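You operate a simulated robot arm through the tools that you are given. There is no shell and no other tool. Be economical: measure what you need, move in short steps, check, and stop when the job is done.

Carry out the task below with a simulated robot arm. There is one attempt and no reset: what you move stays moved.

TASK
Put two of the tins from the brown table on the log sheet.

It is judged by the outcome, as a careful person would: the job done as asked, and still so three seconds after it is handed in. It fails if anything else is knocked over, pushed out of place, dropped, spilled or broken.

THE ROBOT
A 7-joint arm with a two-finger parallel gripper, fixed in place. Base frame: the origin is at the foot of the arm, x ahead of it, y to its left, z up; the work surface is at about z = 0. Lengths are in m, angles in rad, forces in N, time in s.
With the tool pointing down near the work surface it reaches from about 0.24 to 0.62 m from the base axis. Its first joint turns from -1.152 to 1.152 rad. Payload 2.6 kg.
Tool frame: the origin (TCP) lies between the finger pads and is the grasp point; the fingertips stand 0.03 m ahead of it; z points along the fingers, y is the line along which they close. The gripper opens to 0.094 m. The fingers are 0.028 m wide and 0.01 m thick; the gripper's body (0.05 by 0.096 m) begins 0.055 m behind the TCP.
Orientation is that of the tool frame in the base frame, as a unit quaternion [x, y, z, w]. With the fingers straight down and closing along the base's y, the tool's x points along the base's -x, its y along +y and its z along -z.

THE INTERFACE
- The arm moves only by the tool step_arm. Its argument "deltas" is a list of rows, each an object (a shift or turn left out is 0, a gripper value left out holds the last) with "gripper": the finger opening in cm, from 0 to 9.4; "offset": the shift along the base's x, y, z in cm, a list of three; "rot": the turn, a rotation vector about the base's x, y, z in degrees, a list of three. In form: [{"gripper": gripper, "offset": [dx, dy, dz], "rot": [wx, wy, wz]}, ...]. A call has 1 to 8 rows; each row is the pose to reach, as a shift and turn from the pose commanded when the call began. A row lasts 0.2 s, in which the tool goes at most 0.05 m and 0.15 rad; a call with a longer step from one row to the next is refused whole, and so is a gripper value outside its range. A pose out of reach is approached as far as the arm can. The call stops where the force on the tool passes 40 N (or 10 N more than at its start, if that is more) or the arm is blocked; 0.2 s more then pass. The fingers move at their own pace (about 0.072 m/s each) and stop on an object; they squeeze with about 41 N. The grip force told is the motor's: it shows also when the fingers shut on nothing. Time passes only in rows, and 0.2 s behind the last, so rows that repeat a pose let the fingers close. It gives the time, the measured TCP pose, the force on the tool (base axes), the opening and the grip force at its end, in the units of the frame above (readings bear some noise), and new pictures: "pictures" is both (left out), scene, wrist or none.
- Cameras (640 x 400 px; columns grow to the right, rows downward): "scene" is fixed at [0.0453, 0.4612, 0.5381]; the picture's right is [-0.51, -0.86, 0.00], its down [-0.67, 0.40, -0.63] and it looks along [0.54, -0.32, -0.78] (base axes); focal length 335 px, centre (320, 200). "wrist" rides on the gripper at [-0.037, 0, -0.058] in the tool frame; the picture's right is [0.00, -1.00, 0.00], its down [0.97, 0.00, -0.24] and it looks along [0.24, 0.00, 0.97] (tool axes); focal length 218 px, centre (320, 200).
- point_at(camera, pixels): for up to 12 pixels [column, row] of the newest picture of that camera ("zoom" is the newest enlarged one), the place [x, y, z] in the base frame of the surface seen there, good to about 0.003 m. No time passes.
- close_up(camera, box): a new picture of the part [left, top, right, bottom] of that camera's present view, enlarged. No time passes.
- finish_job(): hands the job in; it is judged then, once.

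Work in short steps. Measure before you move; look again where a grasp or a placing could have gone wrong, and mend it. You have 60 turns and 120 pictures in all, the two below and enlarged ones among them. Open the gripper and draw the arm clear of the work before you hand the job in, unless the task says otherwise; then end with one line.

The tools are called after ">>>" as a command line: name --argument value ..., lists and objects as JSON in quotes. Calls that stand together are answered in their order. step_arm: Moves the arm, as the interface text tells. Its arguments: {"type":"object","properties":{"deltas":{"type":"array"},"pictures":{"type":"string","enum":["both","scene","wrist","none"]}},"required":["deltas"]} The other tools are called the same way: point_at (camera, pixels) gives the place of the surface under pixels of a picture; close_up (camera, box) takes an enlarged picture of a part of a camera's view; finish_job () hands the job in.

At the start:

```text
clock: 0.0
tool_pos: [0.2932, 0.2688, 0.27]
orientation: [-0.001, 1.0, 0.0, 0.0]
wrist_force: [-0.6, -0.1, -0.3]
gripper_width: 0.0938
grip_force: 0.0
```

scene: 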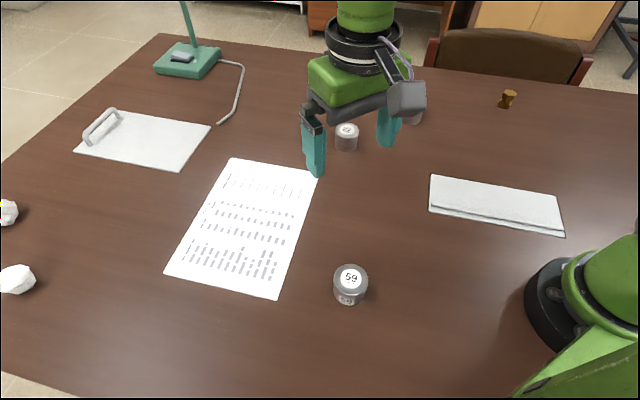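
wrist: 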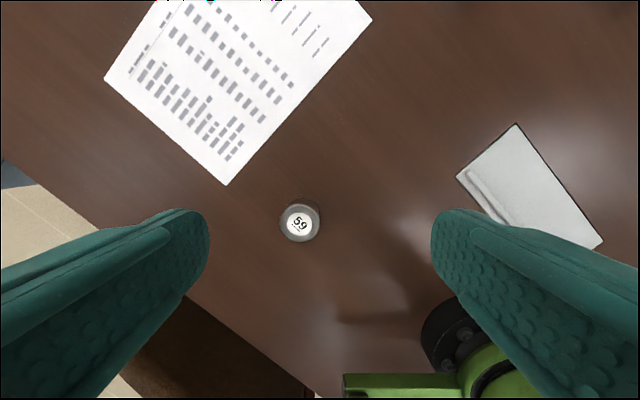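

I see tin "59" at scene (350,283), another at (346,135), and perhaps a third behind the gripper at (412,118). I'll measure these and the sheet corners.

>>> point_at --camera "scene" --pixels '[[350, 275], [349, 300], [347, 128], [346, 146], [412, 120], [232, 158], [318, 172], [277, 298], [165, 272], [508, 92], [240, 225]]'

>>> close_up --camera "scene" --box '[290, 80, 450, 180]'

>>> close_up --camera "scene" --box '[160, 150, 400, 310]'

```text
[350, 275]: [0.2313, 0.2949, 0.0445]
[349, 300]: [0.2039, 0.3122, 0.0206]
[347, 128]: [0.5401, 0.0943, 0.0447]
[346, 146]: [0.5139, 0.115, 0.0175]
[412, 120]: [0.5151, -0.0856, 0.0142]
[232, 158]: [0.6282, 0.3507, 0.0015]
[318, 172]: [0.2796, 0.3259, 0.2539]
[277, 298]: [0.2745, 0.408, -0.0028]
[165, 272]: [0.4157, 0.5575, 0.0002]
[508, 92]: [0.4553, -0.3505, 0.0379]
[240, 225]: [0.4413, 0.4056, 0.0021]
```

```text
4.00 times, centred on (370, 130) of scene
```

zoom: 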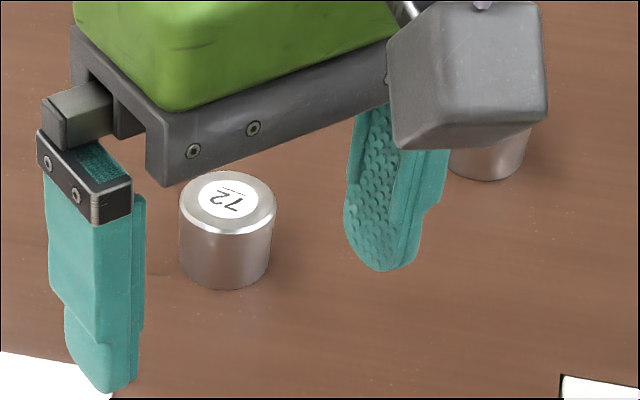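

```text
2.50 times, centred on (280, 230) of scene
```

zoom: 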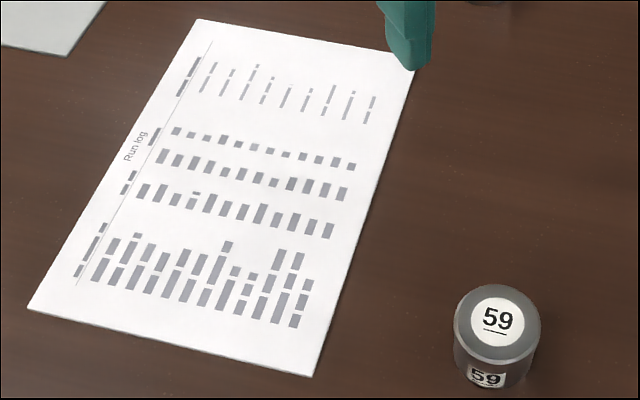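

Three tins are visible (59, 72, and one behind the gripper). The A4 "Run log" sheet is at about (0.45, 0.38). I'll measure tin 59's rim in the wrist view, starting with the edges of its top.

>>> point_at --camera "wrist" --pixels '[[300, 223], [284, 220], [316, 220], [300, 208], [300, 237], [226, 184], [372, 19], [105, 79]]'

>>> close_up --camera "wrist" --box '[260, 190, 340, 240]'

```text
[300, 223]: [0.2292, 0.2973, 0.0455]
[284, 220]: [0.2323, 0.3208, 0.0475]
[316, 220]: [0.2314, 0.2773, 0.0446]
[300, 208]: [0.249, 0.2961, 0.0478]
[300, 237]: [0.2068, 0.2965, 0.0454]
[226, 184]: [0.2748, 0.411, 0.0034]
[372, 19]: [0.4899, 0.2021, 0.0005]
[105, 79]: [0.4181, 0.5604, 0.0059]
```

```text
8.00 times, centred on (300, 215) of wrist
```

zoom: 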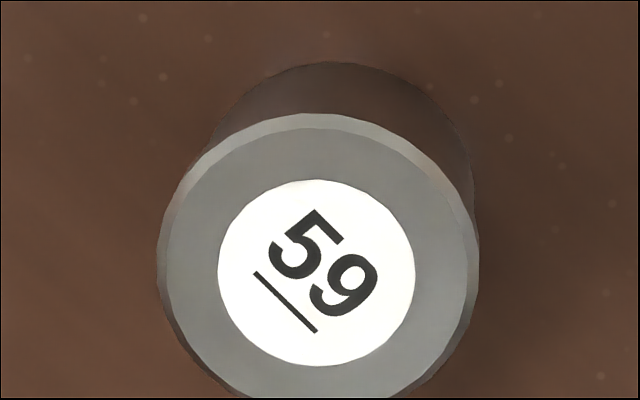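

Tin 59's centre is about (0.228, 0.297), its top is at z≈0.046 and its diameter is about 0.05. I'll move above it.

>>> step_arm --deltas '[{"gripper": 9.4, "offset": [-3.2, 1.4, -3]}, {"offset": [-6.5, 2.8, -6]}, {"offset": [-6.5, 2.8, -10]}, {"offset": [-6.5, 2.8, -14]}, {"offset": [-6.5, 2.8, -16]}, {"offset": [-6.5, 2.8, -16]}]'

```text
clock: 1.4
tool_pos: [0.2285, 0.2966, 0.1117]
orientation: [0.0, 1.0, 0.0, -0.001]
wrist_force: [-0.4, 0.2, 1.0]
gripper_width: 0.094
grip_force: 0.0
```

scene: 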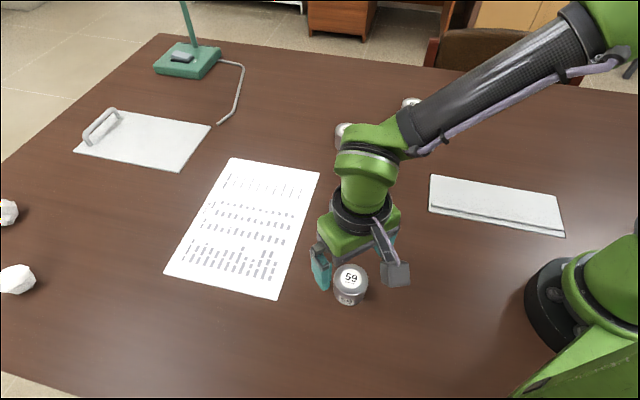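
wrist: 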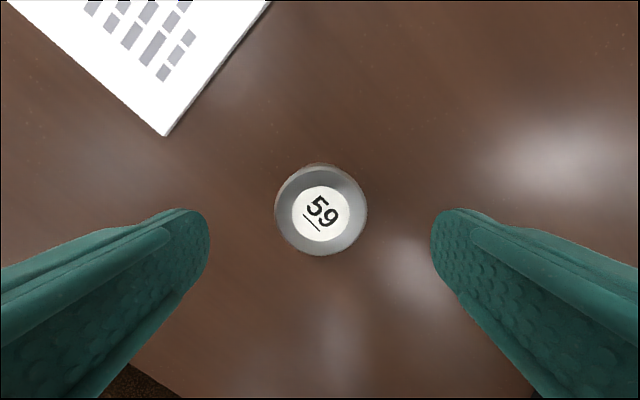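

The tin is centred between the fingers. I'll descend to z≈0.037 and close.

>>> step_arm --deltas '[{"offset": [0, 0, -3.5]}, {"offset": [0, 0, -6]}, {"offset": [0, 0, -7.4]}, {"offset": [0, 0, -7.4]}, {"offset": [0, 0, -7.4], "gripper": 3}, {"offset": [0, 0, -7.4], "gripper": 3}, {"offset": [0, 0, -7.4], "gripper": 3}]'

```text
clock: 3.0
tool_pos: [0.227, 0.2968, 0.0362]
orientation: [-0.001, 1.0, 0.0, 0.0]
wrist_force: [0.3, 0.1, -0.3]
gripper_width: 0.0561
grip_force: 41.1
```

scene: 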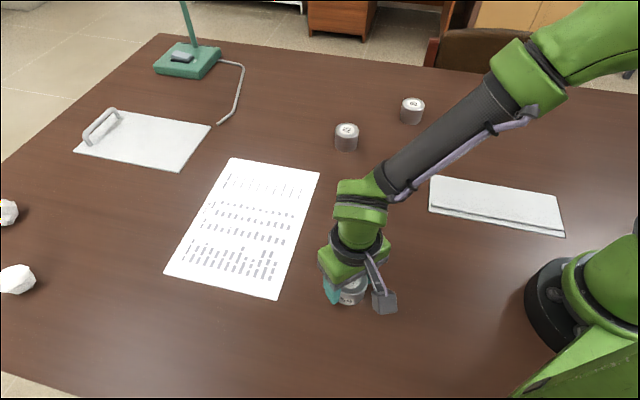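
wrist: 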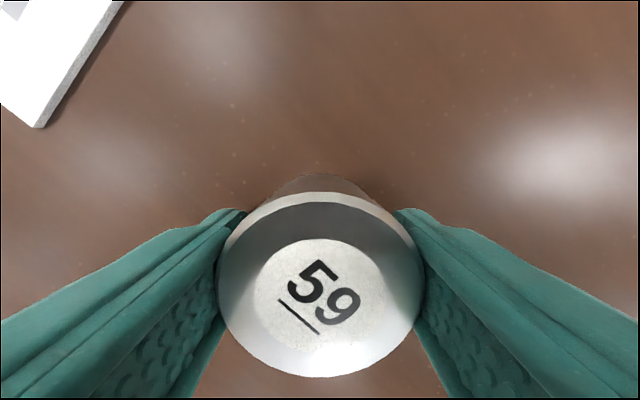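

Gripped (opening 0.056, 41 N). I'll lift 5 cm first and check the hold.

>>> step_arm --deltas '[{"offset": [0, 0, 1]}, {"offset": [0, 0, 3]}, {"offset": [0, 0, 5]}, {"offset": [0, 0, 7]}, {"offset": [0, 0, 7]}]'

```text
clock: 4.2
tool_pos: [0.229, 0.2977, 0.1066]
orientation: [0.001, 1.0, 0.0, 0.0]
wrist_force: [0.8, 0.3, -0.3]
gripper_width: 0.0558
grip_force: 41.3
```

scene: 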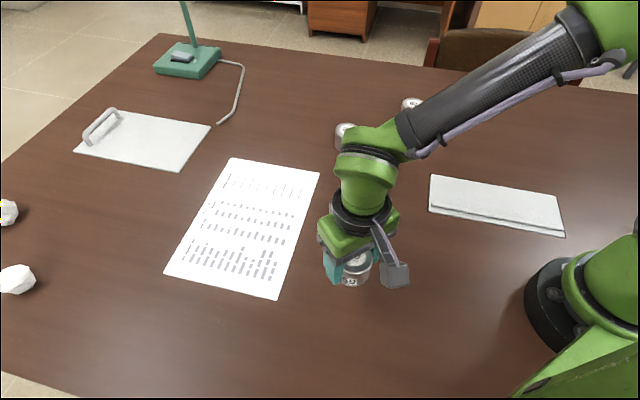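
wrist: 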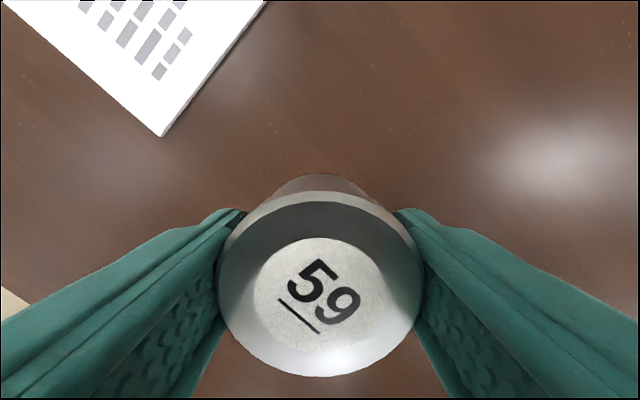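

Held firmly. I'll carry it over the sheet to (0.378, 0.387) at this height.

>>> step_arm --deltas '[{"offset": [3.5, 2.1, 0]}, {"offset": [7, 4.2, 0]}, {"offset": [10.5, 6.3, 0]}, {"offset": [13.5, 8.1, 0]}, {"offset": [15, 9, 0]}, {"offset": [15, 9, 0]}]'

```text
clock: 5.6
tool_pos: [0.3791, 0.3882, 0.1066]
orientation: [0.0, 1.0, 0.0, 0.0]
wrist_force: [0.1, 0.7, -1.4]
gripper_width: 0.0557
grip_force: 41.6
```

scene: 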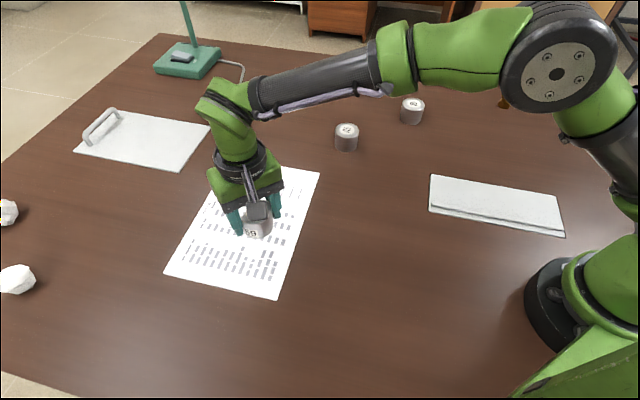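
wrist: 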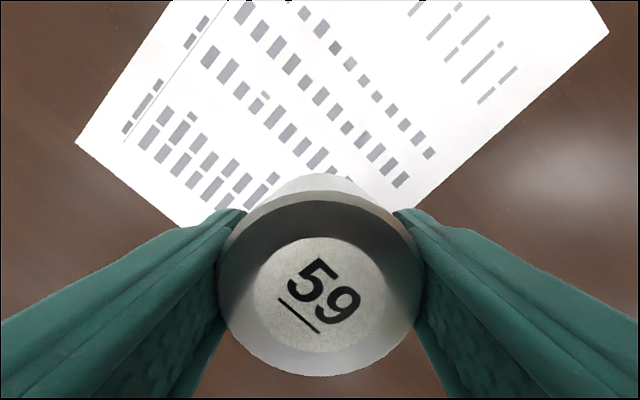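

It's over the sheet. I'll lower most of the way and measure the sheet's height near and far.

>>> step_arm --deltas '[{"offset": [0, 0, -3]}, {"offset": [0, 0, -5]}, {"offset": [0, 0, -5.8]}, {"offset": [0, 0, -5.8]}]'

>>> point_at --camera "scene" --pixels '[[250, 170], [290, 180], [230, 285], [270, 285], [190, 270], [200, 290], [330, 200], [260, 310]]'

```text
clock: 6.6
tool_pos: [0.3778, 0.3874, 0.0499]
orientation: [0.0, 1.0, -0.001, 0.0]
wrist_force: [0.3, -0.8, -1.5]
gripper_width: 0.0556
grip_force: 40.9
```

scene: 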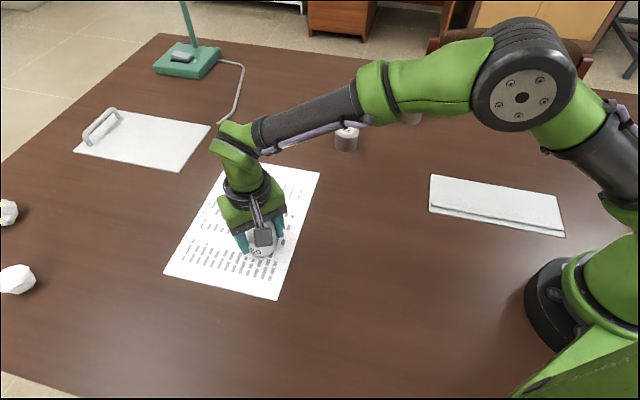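
wrist: 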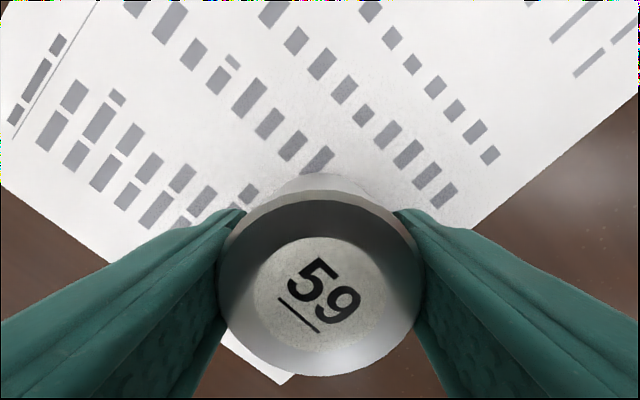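

```text
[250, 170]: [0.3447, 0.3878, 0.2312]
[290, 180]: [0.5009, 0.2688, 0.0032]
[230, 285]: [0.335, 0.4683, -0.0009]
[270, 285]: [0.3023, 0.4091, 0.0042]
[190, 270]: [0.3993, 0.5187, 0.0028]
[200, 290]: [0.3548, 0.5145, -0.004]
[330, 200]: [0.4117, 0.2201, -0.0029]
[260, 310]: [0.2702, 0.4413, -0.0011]
```

The sheet is about 2 mm thick. I'll lower in small steps while watching the force.

>>> step_arm --deltas '[{"offset": [0, 0, -0.5]}, {"offset": [0, 0, -0.8]}, {"offset": [0, 0, -0.9]}, {"offset": [0, 0, -0.9]}]' --pictures "none"

```text
clock: 7.6
tool_pos: [0.3784, 0.3872, 0.0397]
orientation: [0.0, 1.0, 0.0, -0.001]
wrist_force: [-0.3, 0.5, 0.7]
gripper_width: 0.0558
grip_force: 40.8
```

>>> step_arm --deltas '[{"offset": [0, 0, -0.1]}, {"offset": [0, 0, -0.2]}, {"offset": [0, 0, -0.2]}]' --pictures "wrist"

```text
clock: 8.4
tool_pos: [0.3796, 0.386, 0.0405]
orientation: [0.0, 1.0, 0.002, 0.001]
wrist_force: [-2.3, -2.0, 18.6]
gripper_width: 0.0556
grip_force: 41.3
```

wrist: 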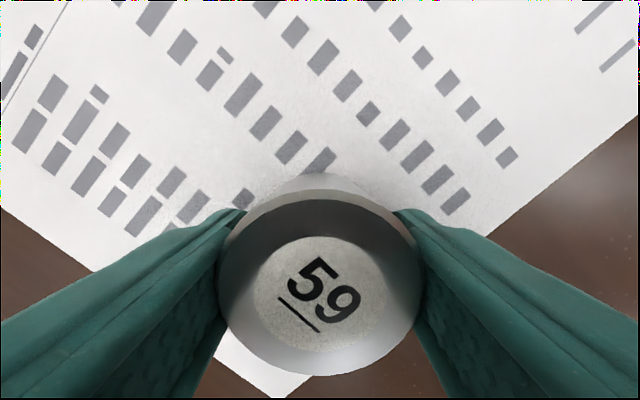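

Upward force of 18 N: the tin is on the sheet. I'll ease off, open, then rise straight up.

>>> step_arm --deltas '[{"offset": [0, 0, 0.15]}, {"offset": [0, 0, 0.15], "gripper": 7.5}, {"offset": [0, 0, 0.15], "gripper": 8}, {"offset": [0, 0, 0.15], "gripper": 8}, {"offset": [0, 0, 3]}, {"offset": [0, 0, 7]}, {"offset": [0, 0, 11]}, {"offset": [0, 0, 13]}]'

```text
clock: 10.2
tool_pos: [0.3773, 0.3867, 0.169]
orientation: [0.0, 1.0, 0.001, 0.0]
wrist_force: [0.1, 0.2, -0.2]
gripper_width: 0.0796
grip_force: 0.0
```

scene: 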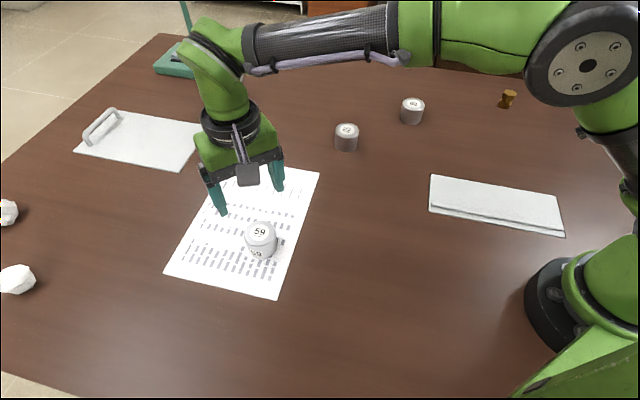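
wrist: 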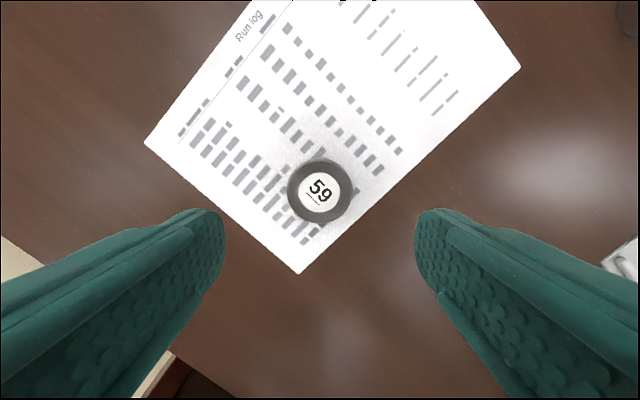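

Tin 59 sits on the sheet. Next I'll measure tin 72 at scene (346,130).

>>> close_up --camera "scene" --box '[306, 110, 386, 160]'

>>> point_at --camera "scene" --pixels '[[347, 129], [337, 129], [357, 129], [347, 124], [347, 134]]'

```text
8.00 times, centred on (346, 135) of scene
```

zoom: 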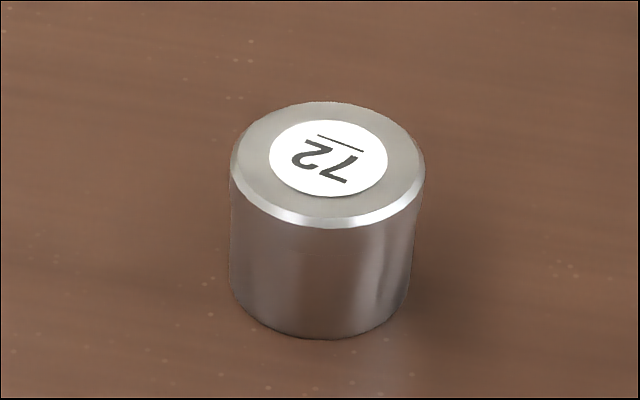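

```text
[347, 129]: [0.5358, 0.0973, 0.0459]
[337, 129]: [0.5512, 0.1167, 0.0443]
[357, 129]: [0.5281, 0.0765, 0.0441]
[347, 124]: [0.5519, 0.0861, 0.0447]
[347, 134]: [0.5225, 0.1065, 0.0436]
```

Tin 72's centre is about (0.534, 0.098). I'll travel there at height.

>>> step_arm --deltas '[{"gripper": 9.4, "offset": [2.0, -3.6, 0]}, {"offset": [4.2, -7.7, 0]}, {"offset": [6.5, -11.9, 0]}, {"offset": [8.7, -16.1, 0]}, {"offset": [11.0, -20.3, 0]}, {"offset": [13.2, -24.5, 0]}, {"offset": [15.6, -28.9, 0]}, {"offset": [15.6, -28.9, -3]}]'

```text
refused: row 7 steps farther than a row can; nothing moved
```

>>> step_arm --deltas '[{"gripper": 9.4, "offset": [2.2, -4.0, 0]}, {"offset": [4.4, -8.1, 0]}, {"offset": [6.7, -12.3, 0]}, {"offset": [8.9, -16.5, 0]}, {"offset": [11.2, -20.7, 0]}, {"offset": [13.4, -24.9, 0]}, {"offset": [15.6, -28.9, 0]}, {"offset": [15.6, -28.9, -2]}]'

>>> point_at --camera "wrist" --pixels '[[320, 190], [320, 200]]'

```text
clock: 12.0
tool_pos: [0.5339, 0.0961, 0.1473]
orientation: [0.0, 1.0, 0.0, 0.0]
wrist_force: [-0.3, 0.8, -0.4]
gripper_width: 0.0939
grip_force: 0.1
```

scene: 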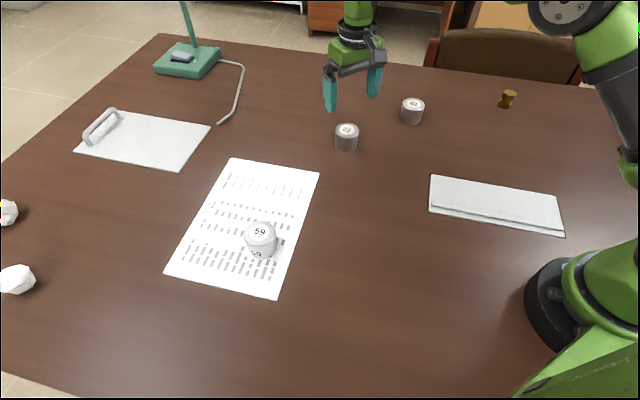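
wrist: 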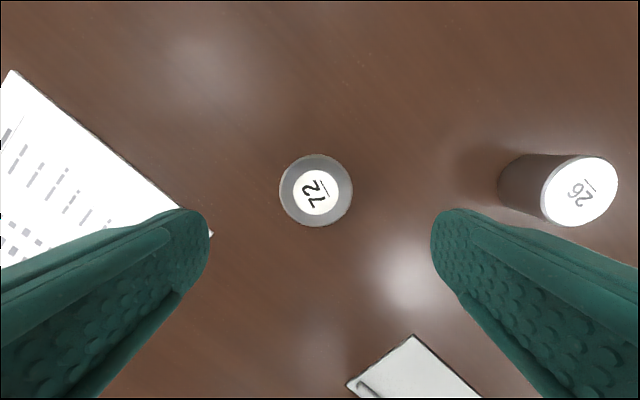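

```text
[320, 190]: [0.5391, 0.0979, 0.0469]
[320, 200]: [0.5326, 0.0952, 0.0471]
```

The wrist view puts the centre at about (0.537, 0.100). I'll correct by 3 mm and 2 mm, descend and close.

>>> step_arm --deltas '[{"offset": [0.3, 0.2, -3]}, {"offset": [0.3, 0.2, -6.5]}, {"offset": [0.3, 0.2, -9.5]}, {"offset": [0.3, 0.2, -11.1]}, {"offset": [0.3, 0.2, -11.1]}, {"offset": [0.3, 0.2, -11.1], "gripper": 3}, {"offset": [0.3, 0.2, -11.1], "gripper": 3}, {"offset": [0.3, 0.2, -11.1], "gripper": 3}]'

```text
clock: 13.8
tool_pos: [0.537, 0.098, 0.0385]
orientation: [0.0, 1.0, 0.001, 0.0]
wrist_force: [0.5, -1.3, -0.7]
gripper_width: 0.0555
grip_force: 41.1
```

scene: 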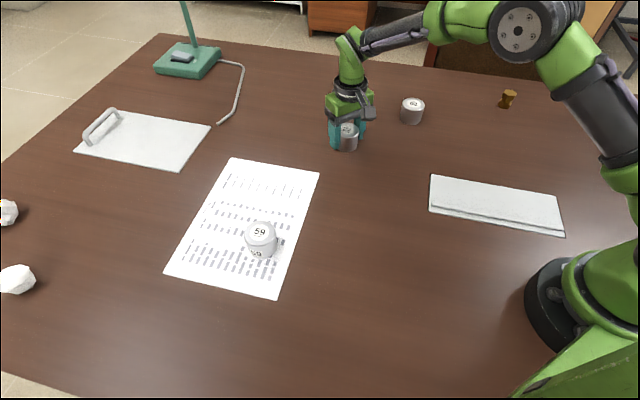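
wrist: 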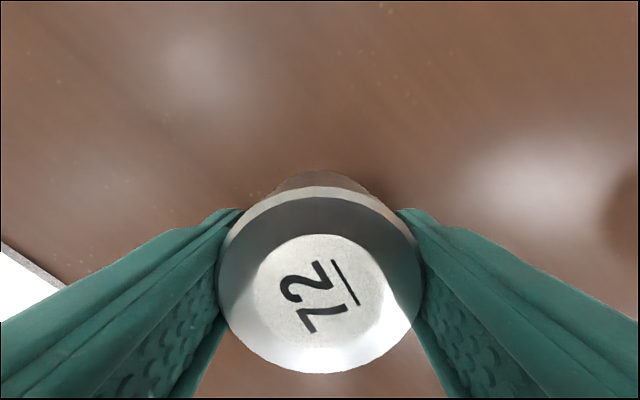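

Gripped tin 72. Lifting it and carrying it toward (0.461, 0.303).

>>> step_arm --deltas '[{"offset": [0, 0, 1.5]}, {"offset": [0, 0, 4.5]}, {"offset": [0, 0, 7]}, {"offset": [-1.3, 3.7, 7]}, {"offset": [-2.9, 8.1, 7]}, {"offset": [-4.5, 12.6, 7]}, {"offset": [-6.1, 17.1, 7]}, {"offset": [-7.6, 20.3, 7]}]'

```text
clock: 15.6
tool_pos: [0.4598, 0.3032, 0.1066]
orientation: [0.0, 1.0, 0.0, 0.0]
wrist_force: [0.2, 0.8, -1.5]
gripper_width: 0.0553
grip_force: 40.9
```

scene: 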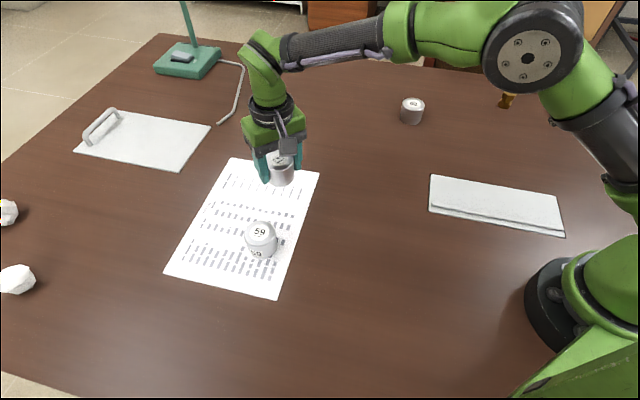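
wrist: 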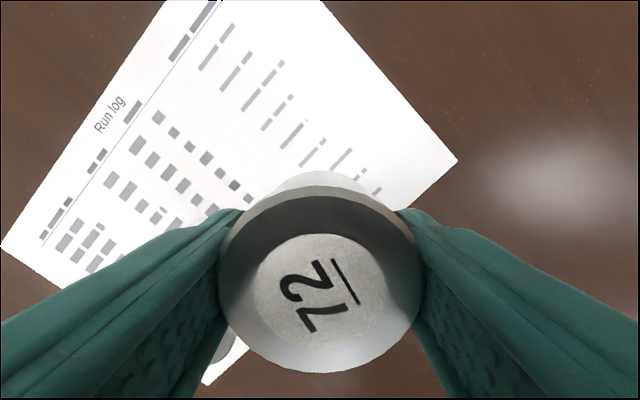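

It's over the sheet, clear of tin 59. Lowering to near contact.

>>> step_arm --deltas '[{"offset": [0, 0, -3]}, {"offset": [0, 0, -5]}, {"offset": [0, 0, -6]}, {"offset": [0, 0, -6.5]}, {"offset": [0, 0, -6.6]}, {"offset": [0, 0, -6.7]}, {"offset": [0, 0, -6.7]}]'

```text
clock: 17.2
tool_pos: [0.4626, 0.3033, 0.0406]
orientation: [0.0, 1.0, 0.001, 0.001]
wrist_force: [-2.1, -1.8, 7.8]
gripper_width: 0.0553
grip_force: 40.8
```

scene: 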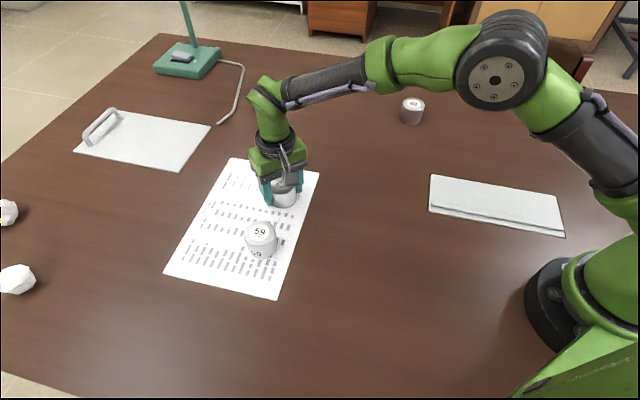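
wrist: 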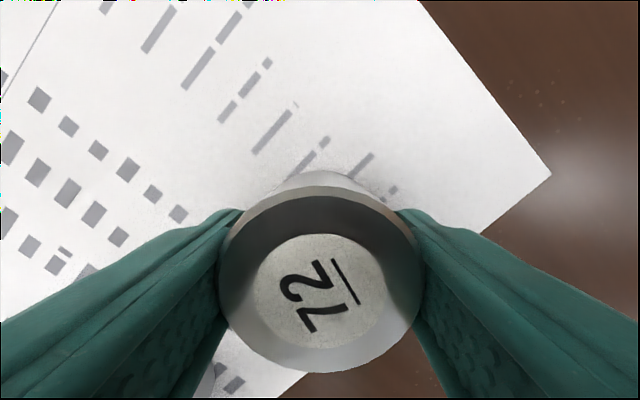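

Contact (7.8 N up). I'll release to 8 cm and rise straight up.

>>> step_arm --deltas '[{"offset": [0, 0, 0], "gripper": 7.5}, {"offset": [0, 0, 0], "gripper": 7.8}, {"offset": [0, 0, 0.1], "gripper": 7.8}, {"offset": [0, 0, 3]}, {"offset": [0, 0, 7]}, {"offset": [0, 0, 11]}, {"offset": [-1, -3, 14]}, {"offset": [-2, -7, 16]}]'

>>> step_arm --deltas '[{"offset": [-2, -4, 1]}, {"offset": [-4, -8, 2]}, {"offset": [-6, -12, 2]}, {"offset": [-6, -12, 2]}]'

```text
clock: 19.0
tool_pos: [0.4407, 0.2319, 0.1994]
orientation: [-0.001, 1.0, 0.0, 0.001]
wrist_force: [-0.5, 0.0, 0.3]
gripper_width: 0.0782
grip_force: 0.1
```

scene: 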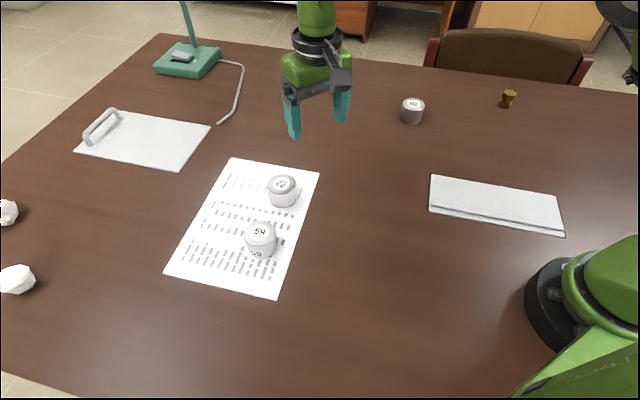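
wrist: 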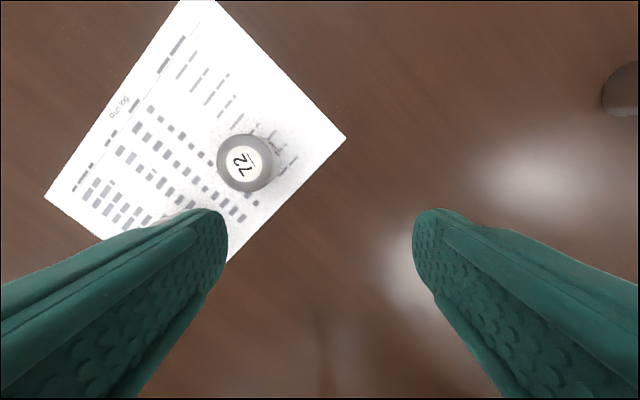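

```text
clock: 20.0
tool_pos: [0.3805, 0.1123, 0.2213]
orientation: [0.001, 1.0, 0.0, -0.001]
wrist_force: [0.1, 0.3, -0.3]
gripper_width: 0.078
grip_force: 0.1
```

scene: 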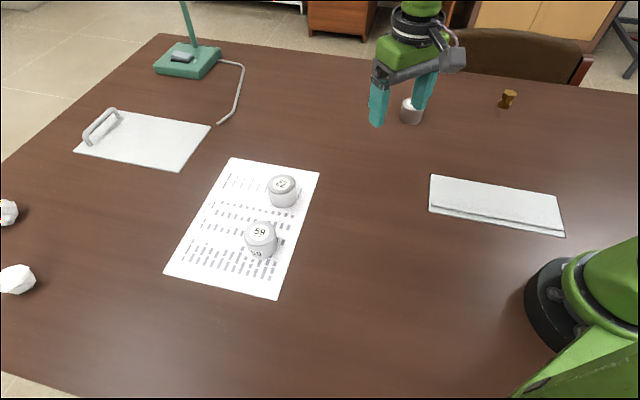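
wrist: 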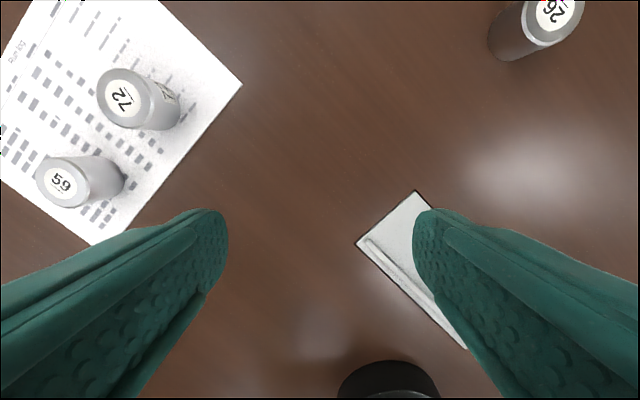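

Both tins stand fully on the sheet, nothing else has moved, and the arm is clear. I'll hand the job in.

>>> finish_job

```text
The job is handed in.
```

Tins 59 and 72 are standing upright on the log sheet, nothing else was disturbed, and the job is handed in.
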